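You operate a simulated robot arm through the tools that you are given. There is no shell and no other tool. Be economical: measure what you need, move in short steps, check, and stop when the job is done.

Carry out the task below with a simulated robot arm. There is one attempt and no reset: what you move stays moved.

TASK
Put one of the brass plugs from the top of the trestle table on top of the tool battery there.
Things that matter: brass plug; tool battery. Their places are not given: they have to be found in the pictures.

It is judged by the outcome, as a careful person would: the job done as asked, and still so three seconds after it is handed in. It fails if anything else is knocked over, pushed out of place, dropped, spilled or broken.

THE ROBOT
A 6-joint arm with a two-finger parallel gripper, fixed in place. Base frame: the origin is at the foot of the arm, x ahead of it, y to its left, z up. Units: mm, rad, N and s.
With the tool pointing down near the work surface it reaches from about 140 to 580 mm from the base axis. Its first joint turns from -1.152 to 1.152 rad. Payload 2.1 kg.
The TCP is the grasp point between the finger pads, 30 mm short of the fingertips. In the tool frame z runs along the fingers and y along their closing line. Largest opening 94 mm; finger width 28, thickness 10; the body of the gripper, 50 by 96 mm, starts 55 mm behind the TCP.
Orientation is told as [roll, pitch, yaw] about the base's x, y, z axes, in that order, counted from this pose: with the fingers straight down and closing along the base's y, the tool's x points along the base's -x, its y along +y and its z along -z.

THE INTERFACE
- The arm moves only by the tool jog_arm. Its argument "increments" is one flat list of numbers, 7 for each row, row after row: the gripper command, from -1 (fully open) to 1 (shut), values between in proportion, then the shift along the tool's x, y, z in mm, then the turn, a rotation vector about the tool's x, y, z in rad. In form: [hand, tx, ty, tz, rx, ry, rz, hand, tx, ty, tz, rx, ry, rz, ...]. A call has 1 to 8 rows; each row shifts and turns the commanded pose from where the row before left it, along the tool's axes as they then stand. Each row takes 0.2 s and may step no farther than 50 mm and 0.15 rad from the row before; otherwise, or with a gripper value out of range, the whole call is refused. A pose out of reach is approached as far as the arm can. The call stops where the force on the tool passes 40 N (or 10 N more than at its start, if that is more) or the arm is blocked; 0.2 s more then pass. Each finger travels about 72 mm/s and halts on what it meets, pressing with about 41 N; the grip force reading is that of the motor and also rises with nothing between the fingers. The clock runs only during rows and for 0.2 s after the last one: add rows that do not move to give the fingers time. It gives the time, the measured TCP pose, the force on the tool (base axes), the opening and the grip force at its end, in the units of the frame above (readings bear some noise), and new pictures: "show" is both (left out), scene, wrist or none.
- Cameras (640 x 400 px; columns grow to the right, rows downward): "scene" is fixed at [42.2, -362.9, 502.5]; the picture's right is [0.91, -0.41, 0.00], its down [-0.22, -0.49, -0.85] and it looks along [0.34, 0.77, -0.53] (base axes); focal length 214 px, centre (320, 200). "wrist" rides on the gripper at [-37, 0, -58] in the tool frame; the picture's right is [0.00, -1.00, 0.00], its down [0.97, 0.00, -0.24] and it looks along [0.24, 0.00, 0.97] (tool axes); focal length 218 px, centre (320, 200).
- point_at(camera, pixels): for up to 12 pixels [column, row] of the newest picture of that camera ("zoom" is the newest enlarged one), the place [x, y, z] in the base frame of the surface seen there, good to about 2 mm, but the place of the scene camera against the robot may be out by one fixed shift of up to 25 mm in any direction. No time passes.
- zoom(camera, box): a new picture of the part [left, top, right, bottom] of that camera's present view, enlarged. No time passes.
- finish_job(): hands the job in; it is judged then, once.

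Work in short steps. Measure before you move; look again where a grasp or a placing could have gone wrong, and mend it. You have 60 turns and 120 pictures in all, those below and enlarged ones among them. Open the gripper and draw the arm clear of the work before you hand the job in, unless the task says otherwise; then end with one line.

The tools are called after "Call:" as name(argument=value, ...) on one line, values as JSON. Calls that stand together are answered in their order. jog_arm: Moves the arm, as the interface text tells. Its arguments: {"type":"object","properties":{"increments":{"type":"array","items":{"type":"number"}},"show":{"type":"string","enum":["both","scene","wrist","none"]}},"required":["increments"]} The other tools are called the same way: point_at (camera, pixels) gives the place of the surface under pixels of a picture; zoom (camera, box) takes an enlarged picture of a part of a camera's view; finish_job () hands the job in.

At the start:

```text
t: 0.0
tcp_pos: [306.3, 219.3, 323.6]
ee_rot: [-0.001, -0.001, 0.002]
ft_force: [0.8, -0.4, -0.1]
finger_gap: 94.1
finger_force: 0.1
```

scene: 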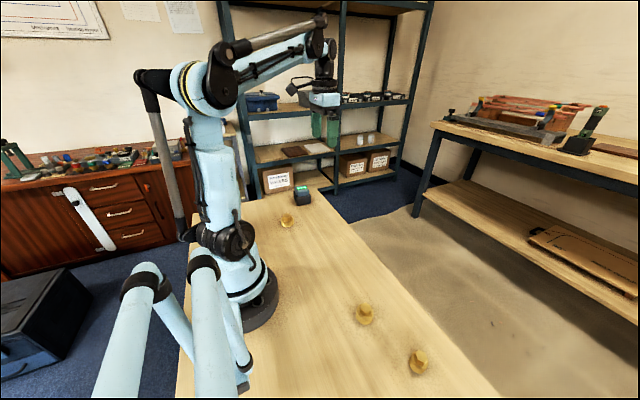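
wrist: 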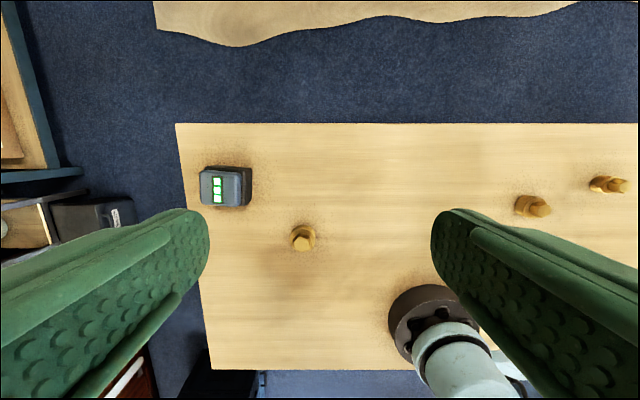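

The wrist picture shows the tool battery at about (225,187) and the nearest plug at (303,238). I enlarge both and measure them.

Call:
zoom(camera="wrist", box=[180, 140, 340, 260])

Call:
zoom(camera="scene", box=[260, 170, 340, 240])

Call:
point_at(camera="wrist", pixels=[[217, 188], [205, 175], [233, 178], [233, 202], [206, 202], [245, 185], [300, 243], [308, 230], [303, 236], [330, 240], [280, 200]])

```text
3.33 times, centred on (260, 200) of wrist
```

zoom: 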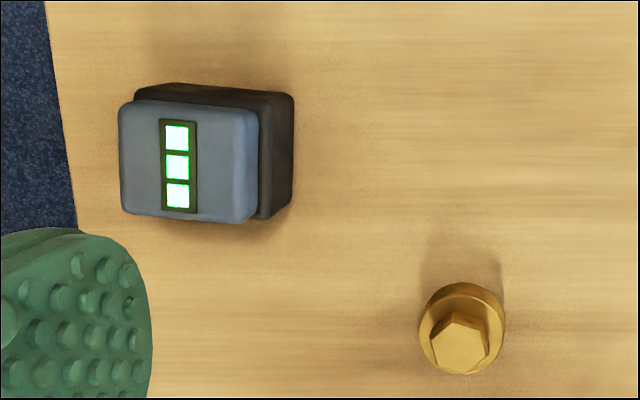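

```text
5.71 times, centred on (300, 205) of scene
```

zoom: 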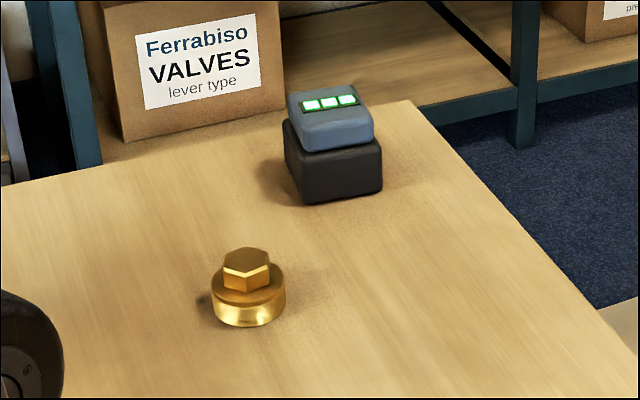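

```text
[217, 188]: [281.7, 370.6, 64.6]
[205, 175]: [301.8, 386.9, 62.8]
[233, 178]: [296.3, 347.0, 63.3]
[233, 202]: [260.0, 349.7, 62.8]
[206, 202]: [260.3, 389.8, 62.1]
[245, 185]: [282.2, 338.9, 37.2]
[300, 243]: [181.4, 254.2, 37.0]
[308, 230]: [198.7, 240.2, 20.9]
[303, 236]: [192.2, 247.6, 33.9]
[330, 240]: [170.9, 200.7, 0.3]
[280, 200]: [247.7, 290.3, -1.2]
```

The plug is near (190, 248), with its top at z≈37 and its flange top at z≈21. The battery top is centred near (281, 369) at z≈64. I move above the plug with the hand open to measure it more closely.

Call:
jog_arm(increments=[-1, 23.2, 6, 34.6, 0, 0, 0, -1, 23.2, 6, 34.6, 0, 0, 0, -1, 23.2, 6, 34.6, 0, 0, 0, -1, 23.2, 6, 34.6, 0, 0, 0, -1, 23.2, 6, 34.6, 0, 0, 0, -1, 0, 0, 0, 0, 0, 0])

```text
t: 1.4
tcp_pos: [190.6, 250.0, 149.6]
ee_rot: [0.0, 0.0, 0.0]
ft_force: [-0.4, -0.4, 0.0]
finger_gap: 94.1
finger_force: 0.1
```

scene: 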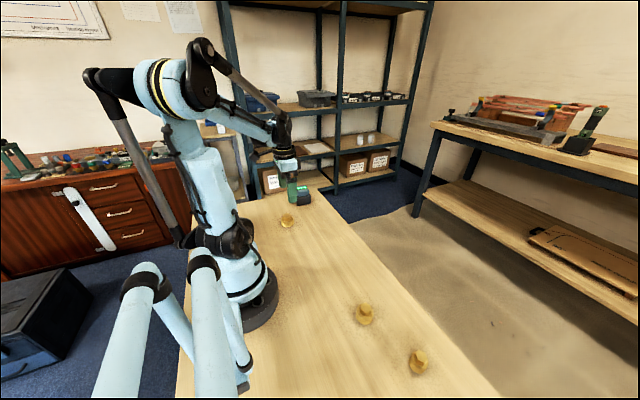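
wrist: 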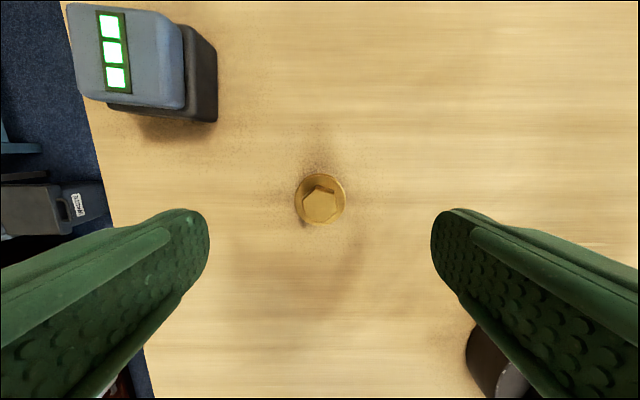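

The plug now sits at (320,202) in the wrist view. I measure its hex face, its flange edges and the table beside it, and recheck the battery top's corners.

Call:
point_at(camera="wrist", pixels=[[319, 207], [297, 200], [343, 200], [320, 177], [320, 223], [280, 240], [80, 15], [175, 20], [178, 100], [88, 92], [205, 60]])

Call:
zoom(camera="wrist", box=[280, 175, 360, 225])

```text
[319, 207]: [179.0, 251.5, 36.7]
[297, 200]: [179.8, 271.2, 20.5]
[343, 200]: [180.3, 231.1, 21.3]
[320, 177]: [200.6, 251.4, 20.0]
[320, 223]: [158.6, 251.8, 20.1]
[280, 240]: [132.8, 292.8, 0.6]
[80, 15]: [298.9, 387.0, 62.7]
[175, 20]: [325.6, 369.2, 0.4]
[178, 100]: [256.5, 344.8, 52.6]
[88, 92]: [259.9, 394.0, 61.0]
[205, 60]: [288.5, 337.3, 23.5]
```

```text
8.00 times, centred on (320, 200) of wrist
```

zoom: 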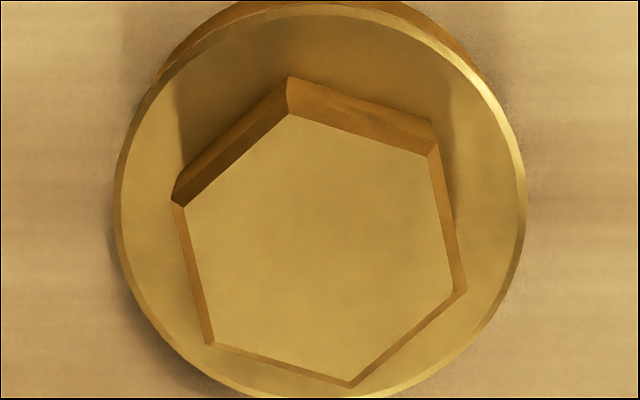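

The plug's centre is (179.8, 251.3) and its flange is about 43 mm across, up to z≈21. I go down over it to TCP z≈36, which puts the fingertips at about 6 mm.

Call:
jog_arm(increments=[-1, 10.8, 1.3, 0, 0, 0, 0, -1, 0, 0, 35, 0, 0, 0, -1, 0, 0, 35, 0, 0, 0, -1, 0, 0, 25, 0, 0, 0, -1, 0, 0, 18.6, 0, 0, 0, -1, 0, 0, 0, 0, 0, 0])

```text
t: 2.8
tcp_pos: [180.7, 247.0, 34.0]
ee_rot: [0.001, 0.001, 0.001]
ft_force: [0.7, -0.5, -0.5]
finger_gap: 94.1
finger_force: 0.1
```

scene: 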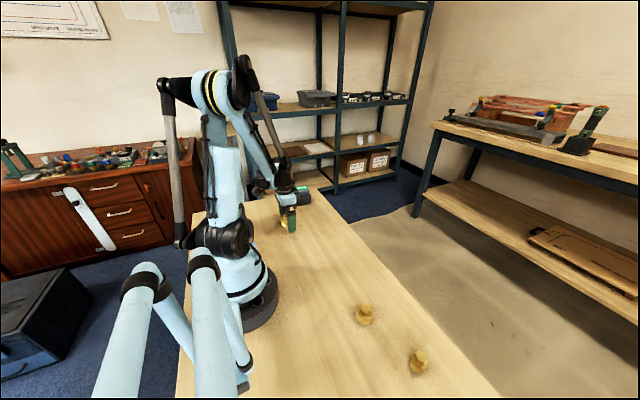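
wrist: 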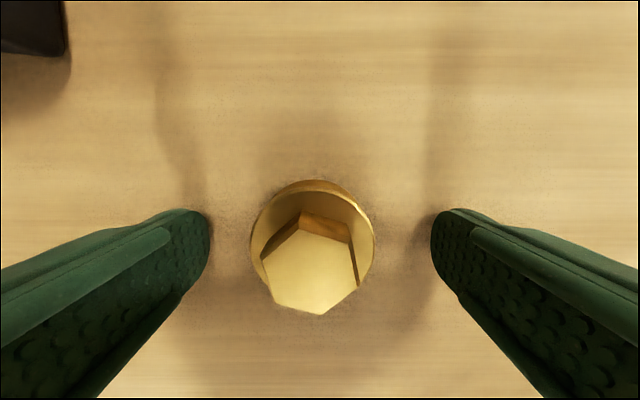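

The reading is y=247, about 4 mm short of what I commanded, and the plug sits a little left of centre at columns 250–375. I let the arm settle for a moment and measure again.

Call:
jog_arm(increments=[-1, 0, 0, 0, 0, 0, 0, -1, 0, 0, 0, 0, 0, 0], show="wrist")

Call:
point_at(camera="wrist", pixels=[[315, 280], [256, 240], [371, 240], [325, 197], [205, 225], [435, 225]])

```text
t: 3.4
tcp_pos: [180.6, 247.3, 34.8]
ee_rot: [0.0, 0.001, 0.001]
ft_force: [0.0, 0.3, -0.2]
finger_gap: 93.8
finger_force: 0.1
```

wrist: 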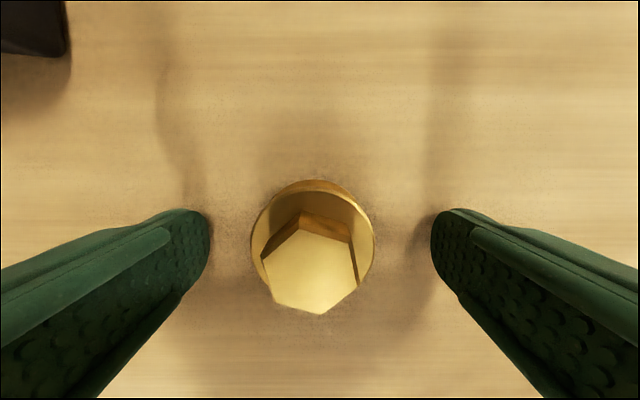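

```text
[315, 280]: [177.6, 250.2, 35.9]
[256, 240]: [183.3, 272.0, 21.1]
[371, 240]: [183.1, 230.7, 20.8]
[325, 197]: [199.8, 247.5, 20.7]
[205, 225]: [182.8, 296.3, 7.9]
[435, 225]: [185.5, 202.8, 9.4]
```

The plug's centre is at y≈251.3 and the TCP is at 247.3, so I shift +4 in y and then check that the shift took.

Call:
jog_arm(increments=[-1, 0.5, 4, 0, 0, 0, 0, -1, 0, 0, 0, 0, 0, 0], show="wrist")

```text
t: 4.0
tcp_pos: [179.2, 251.0, 35.6]
ee_rot: [0.001, 0.001, 0.001]
ft_force: [0.3, 0.0, 0.4]
finger_gap: 94.1
finger_force: 0.0
```

wrist: 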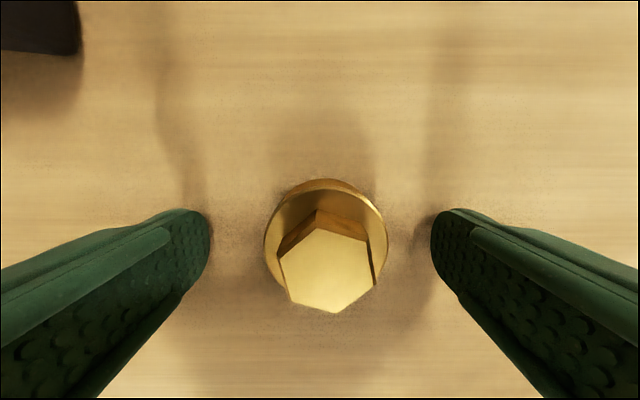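

The flange spans columns 264–388, so its middle at 326 is about 2 mm off centre. I trim that and shut the fingers, giving them time to close.

Call:
jog_arm(increments=[-1, 0, -1.5, 0, 0, 0, 0, 0, 0, 0, 0, 0, 0, 0, 1, 0, 0, 0, 0, 0, 0, 1, 0, 0, 0, 0, 0, 0, 1, 0, 0, 0, 0, 0, 0], show="wrist")

```text
t: 5.2
tcp_pos: [179.5, 251.4, 34.8]
ee_rot: [0.0, 0.0, 0.002]
ft_force: [0.3, -0.6, -0.3]
finger_gap: 44.9
finger_force: 40.7
```

wrist: 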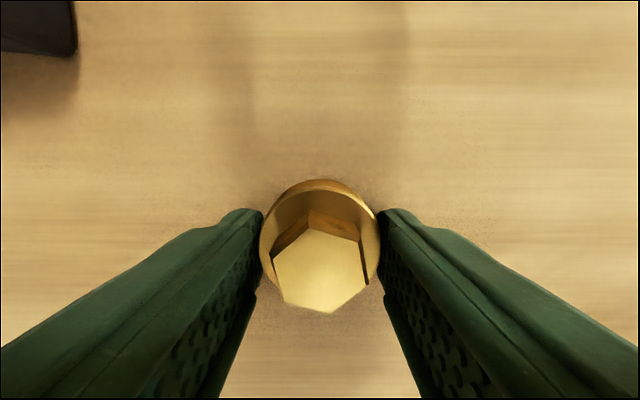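

The grip is on the flange, with an opening of 44.9 and a force of 41 N. I lift straight up by 110 mm.

Call:
jog_arm(increments=[1, 0, 0, -20, 0, 0, 0, 1, 0, 0, -30, 0, 0, 0, 1, 0, 0, -30, 0, 0, 0, 1, 0, 0, -30, 0, 0, 0, 1, 0, 0, 0, 0, 0, 0])

```text
t: 6.4
tcp_pos: [179.6, 253.3, 145.3]
ee_rot: [0.0, -0.001, 0.0]
ft_force: [0.8, -0.6, -1.3]
finger_gap: 44.9
finger_force: 41.4
```

scene: 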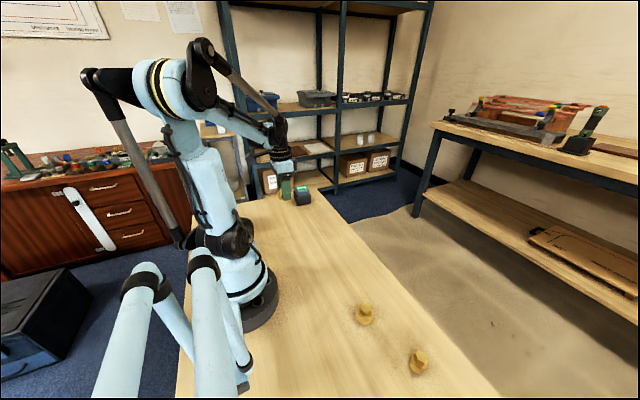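
wrist: 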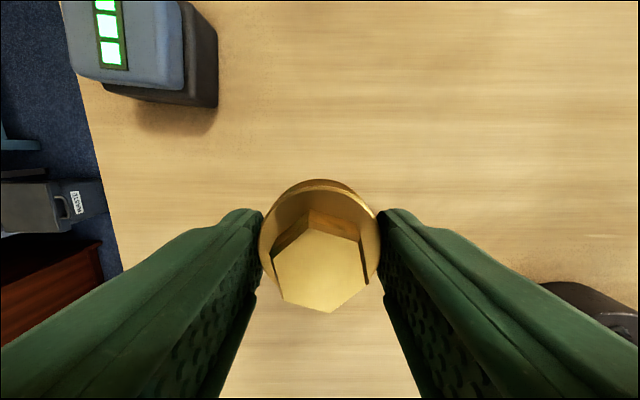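

The plug came up with the hand. I move sideways to about (235, 368), just short of the battery, so the wrist camera can measure its top beyond the plug.

Call:
jog_arm(increments=[1, -14, 29, 0, 0, 0, 0, 1, -14, 29, 0, 0, 0, 0, 1, -14, 29, 0, 0, 0, 0, 1, -13, 28, 0, 0, 0, 0, 1, 0, 0, 0, 0, 0, 0])

```text
t: 7.6
tcp_pos: [234.3, 369.2, 145.1]
ee_rot: [-0.001, 0.002, 0.0]
ft_force: [0.0, 0.3, -0.7]
finger_gap: 44.7
finger_force: 41.7
```

scene: 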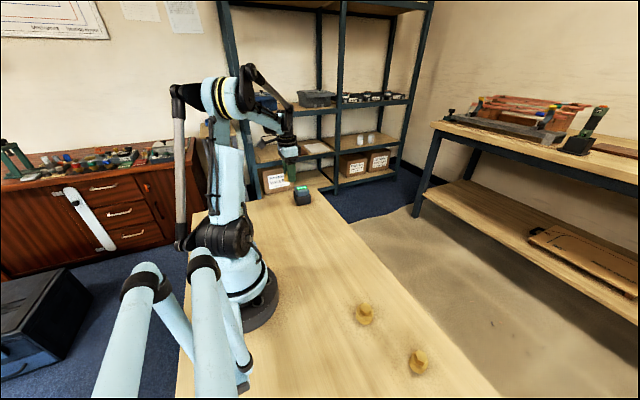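
wrist: 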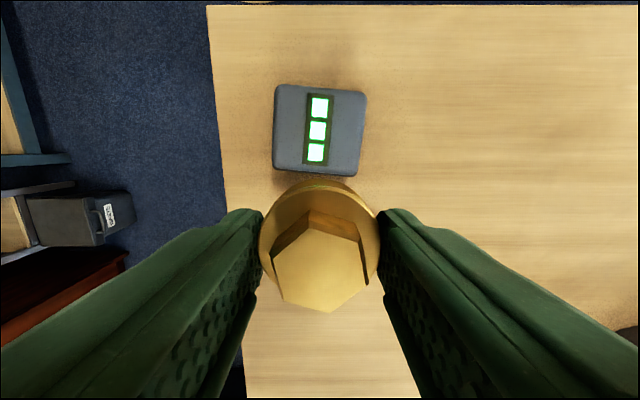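

The battery top now spans columns 273–366 and rows 85–176. I measure its edges and corners, and the plug's flange in the hand.

Call:
point_at(camera="wrist", pixels=[[278, 130], [359, 130], [318, 92], [318, 170], [318, 130], [282, 165], [282, 92], [354, 95], [352, 168], [266, 240], [377, 240], [325, 195]])

Call:
zoom(camera="wrist", box=[250, 70, 390, 190])

```text
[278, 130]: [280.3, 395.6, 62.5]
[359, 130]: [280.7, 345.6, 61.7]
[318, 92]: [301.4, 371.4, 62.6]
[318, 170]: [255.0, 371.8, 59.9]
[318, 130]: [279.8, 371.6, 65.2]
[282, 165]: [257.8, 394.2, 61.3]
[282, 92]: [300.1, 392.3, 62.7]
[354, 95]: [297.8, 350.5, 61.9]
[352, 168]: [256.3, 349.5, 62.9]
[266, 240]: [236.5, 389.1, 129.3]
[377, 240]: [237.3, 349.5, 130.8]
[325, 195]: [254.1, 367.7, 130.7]
```

```text
3.33 times, centred on (320, 130) of wrist
```

zoom: 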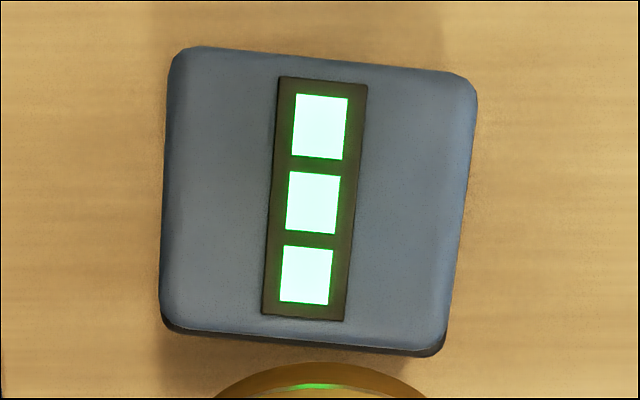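

The battery top is centred at about (279, 371) with its display at z≈65. The plug's underside is about 35.5 mm below the TCP. I move over the battery (+46 in x, +1 in y) and lower part way, leaving about 15 mm.

Call:
jog_arm(increments=[1, -23, 0.5, 0, 0, 0, 0, 1, -23, 0.5, 0, 0, 0, 0, 1, 0, 0, 15, 0, 0, 0, 1, 0, 0, 14, 0, 0, 0, 1, 0, 0, 0, 0, 0, 0])

```text
t: 8.8
tcp_pos: [279.5, 369.5, 116.2]
ee_rot: [-0.001, 0.001, 0.001]
ft_force: [-0.4, 0.0, -0.8]
finger_gap: 44.9
finger_force: 40.9
```

scene: 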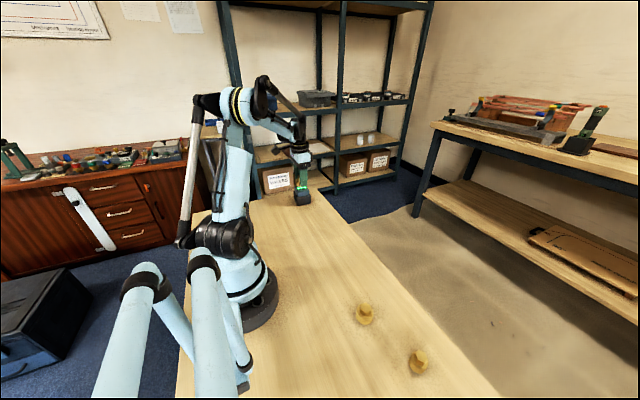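
wrist: 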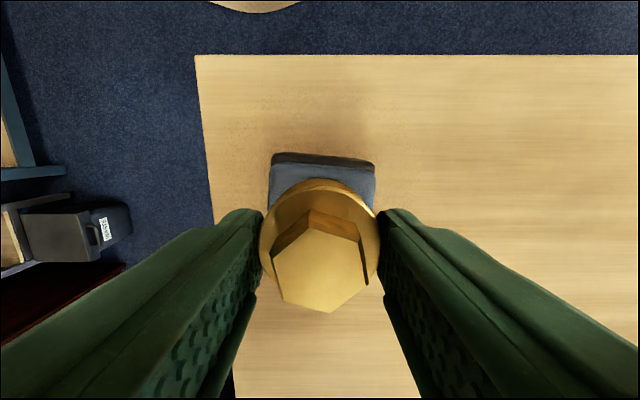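

The plug lines up with the battery, whose far edge shows at columns 268–376. I lower in small steps toward contact at TCP z≈100–101, watching the force.

Call:
jog_arm(increments=[1, 0, 0.8, 7, 0, 0, 0, 1, 0, 0, 5, 0, 0, 0, 1, 0, 0, 1.5, 0, 0, 0, 1, 0, 0, 0, 0, 0, 0])

Call:
zoom(camera="scene", box=[270, 155, 340, 215])

```text
t: 9.8
tcp_pos: [279.8, 369.6, 103.7]
ee_rot: [-0.002, 0.0, 0.003]
ft_force: [-0.9, 0.4, -1.1]
finger_gap: 45.0
finger_force: 41.1
```

scene: 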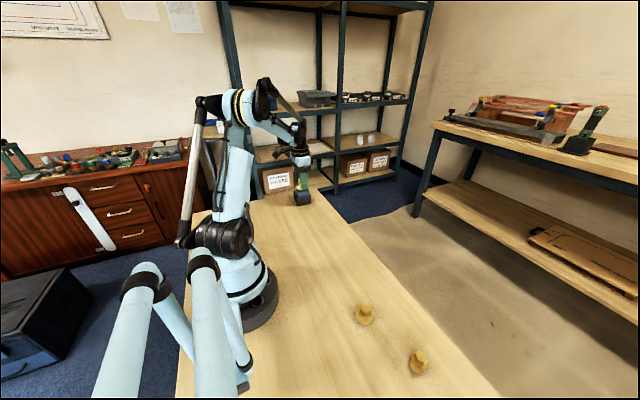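
wrist: 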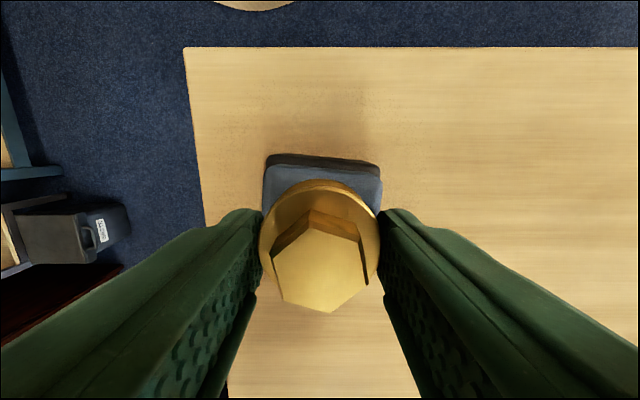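

```text
6.67 times, centred on (305, 185) of scene
```

zoom: 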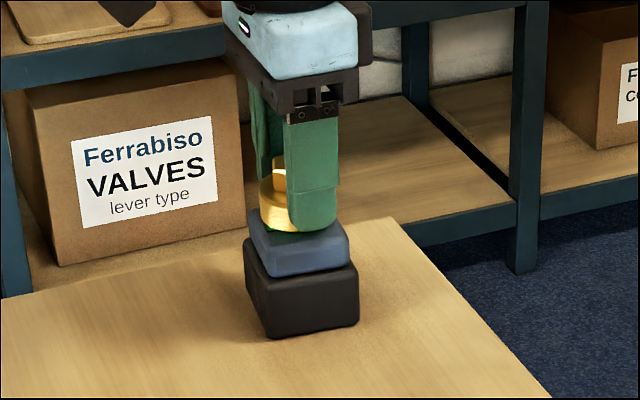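

There is still a small gap, about 3 mm, and no contact force. I nudge +1.5 in x to centre it, then step down 1 mm at a time.

Call:
jog_arm(increments=[1, -1.5, 0, 0.5, 0, 0, 0, 1, 0, 0, 1, 0, 0, 0, 1, 0, 0, 1, 0, 0, 0, 1, 0, 0, 0, 0, 0, 0], show="none")

Call:
zoom(camera="scene", box=[285, 175, 325, 210])

```text
t: 10.8
tcp_pos: [281.9, 369.9, 100.0]
ee_rot: [-0.001, -0.001, 0.002]
ft_force: [0.6, -0.6, -0.1]
finger_gap: 44.9
finger_force: 41.1
```

```text
11.43 times, centred on (305, 192) of scene
```

zoom: 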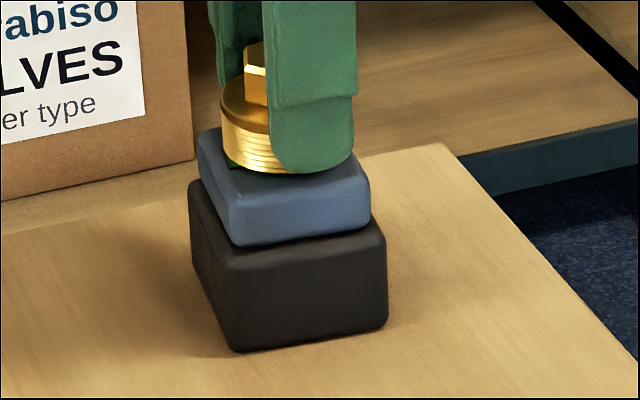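

The plug is touching or very nearly so, but the force is still within the noise. I step down a little more to see whether contact shows.

Call:
jog_arm(increments=[1, 0, 0, 0.8, 0, 0, 0, 1, 0, 0, 0, 0, 0, 0], show="none")

```text
t: 11.4
tcp_pos: [281.9, 369.6, 99.4]
ee_rot: [-0.001, -0.001, 0.002]
ft_force: [0.6, 0.4, -1.4]
finger_gap: 44.9
finger_force: 40.9
```

Still no contact force, so I go down another 0.8 mm and read again.

Call:
jog_arm(increments=[1, 0, 0, 0.8, 0, 0, 0, 1, 0, 0, 0, 0, 0, 0], show="none")

Call:
zoom(camera="scene", box=[285, 175, 325, 210])

```text
t: 12.0
tcp_pos: [281.3, 369.6, 98.7]
ee_rot: [0.0, 0.0, 0.001]
ft_force: [-0.3, 0.0, -1.6]
finger_gap: 45.1
finger_force: 41.1
```

```text
11.43 times, centred on (305, 192) of scene
```

zoom: 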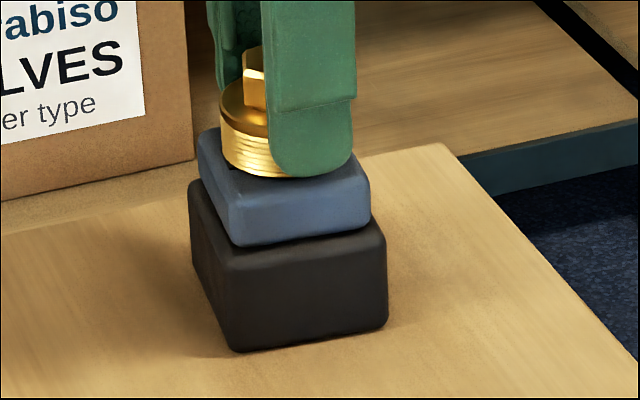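

The plug is still coming down freely and the battery hasn't moved. I go down 0.8 mm more.

Call:
jog_arm(increments=[1, 0, 0, 0.8, 0, 0, 0, 1, 0, 0, 0, 0, 0, 0], show="none")

Call:
zoom(camera="scene", box=[285, 175, 325, 210])

```text
t: 12.6
tcp_pos: [281.0, 369.2, 97.9]
ee_rot: [0.0, 0.001, -0.001]
ft_force: [-0.8, -0.4, -1.2]
finger_gap: 44.5
finger_force: 41.4
```

```text
11.43 times, centred on (305, 192) of scene
```

zoom: 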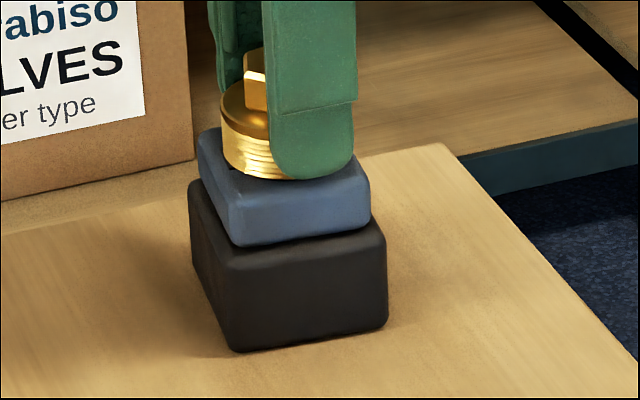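

Still no contact reading, so I go down 0.7 mm more.

Call:
jog_arm(increments=[1, 0, 0, 0.7, 0, 0, 0, 1, 0, 0, 0, 0, 0, 0], show="none")

Call:
zoom(camera="scene", box=[285, 175, 325, 210])

```text
t: 13.2
tcp_pos: [281.5, 369.6, 98.0]
ee_rot: [-0.001, 0.0, 0.0]
ft_force: [1.7, -2.1, 11.4]
finger_gap: 44.7
finger_force: 41.2
```

```text
11.43 times, centred on (305, 192) of scene
```

zoom: 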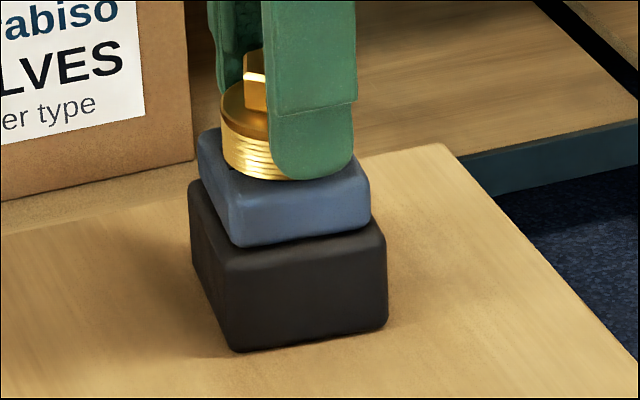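

An upward force of 11 N shows the plug is seated on the battery. I open the fingers gently, to about 75 mm.

Call:
jog_arm(increments=[0, 0, 0, 0, 0, 0, 0, -0.3, 0, 0, 0, 0, 0, 0, -0.6, 0, 0, 0, 0, 0, 0, -0.6, 0, 0, 0, 0, 0, 0])

Call:
zoom(camera="scene", box=[285, 175, 325, 210])

```text
t: 14.2
tcp_pos: [281.4, 368.7, 98.4]
ee_rot: [-0.001, 0.002, 0.002]
ft_force: [0.4, 0.6, -0.5]
finger_gap: 75.2
finger_force: 0.0
```

scene: 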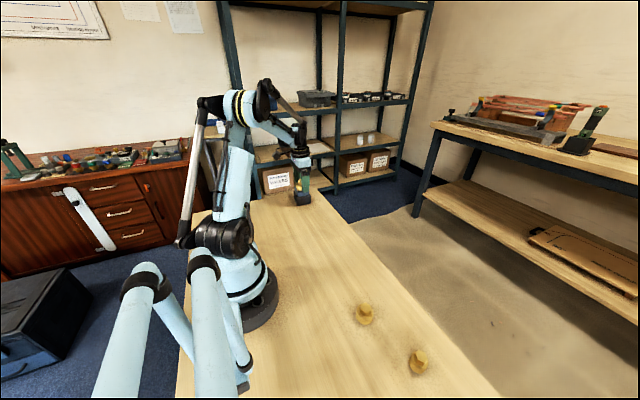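
wrist: 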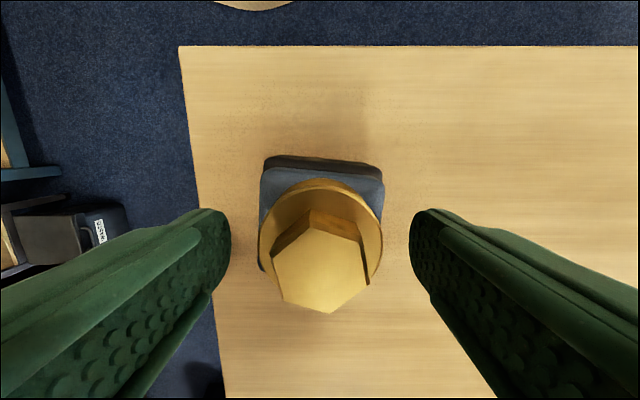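

```text
11.43 times, centred on (305, 192) of scene
```

zoom: 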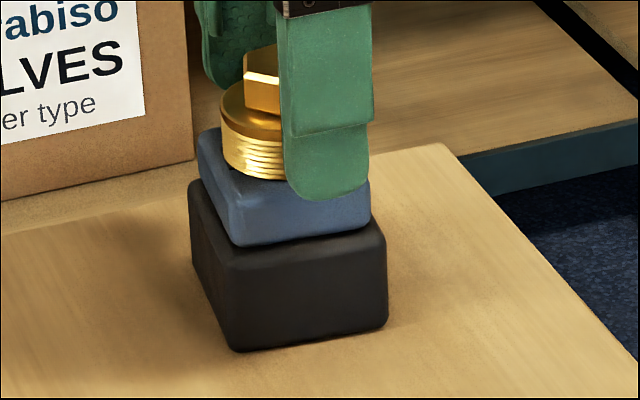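

The plug stands on the battery and the fingers are clear on both sides. I raise straight up, then move back.

Call:
jog_arm(increments=[-0.6, 0, 0, -20, 0, 0, 0, -0.6, 0, 0, -30, 0, 0, 0, -0.6, 0, 0, -40, 0, 0, 0, -0.8, 0, 0, -40, 0, 0, 0, -1, 20, -30, -20, 0, 0, 0, -1, 20, -40, 0, 0, 0, 0, -1, 0, 0, 0, 0, 0, 0])

Call:
zoom(camera="scene", box=[280, 170, 330, 213])

```text
t: 15.8
tcp_pos: [241.6, 299.9, 248.7]
ee_rot: [0.0, 0.001, 0.003]
ft_force: [-0.4, 0.0, -0.1]
finger_gap: 94.0
finger_force: 0.1
```

scene: 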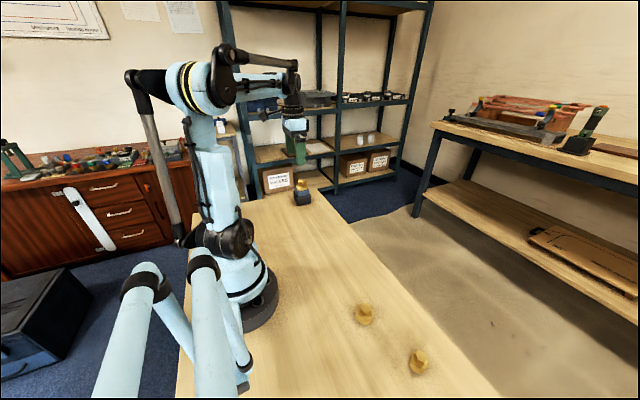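
wrist: 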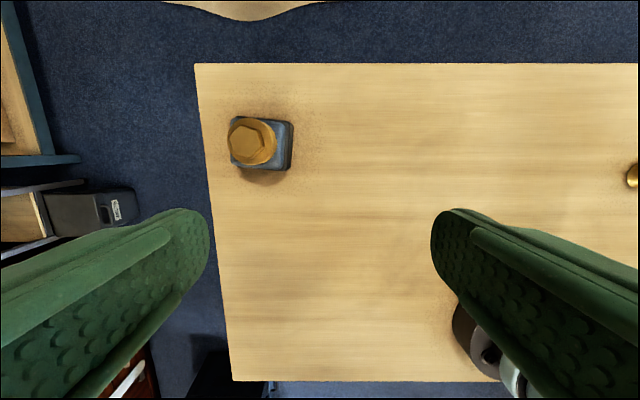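

```text
9.30 times, centred on (305, 192) of scene
```

zoom: 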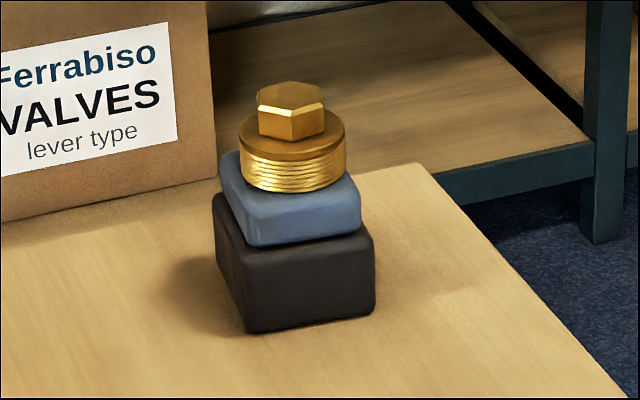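

The plug stands upright on the battery, the battery is where it was, and the arm is clear with the hand open. I hand the job in.

Call:
finish_job()

```text
The job is handed in.
```

One brass plug now stands upright on top of the tool battery; the battery and the other two plugs were not disturbed.
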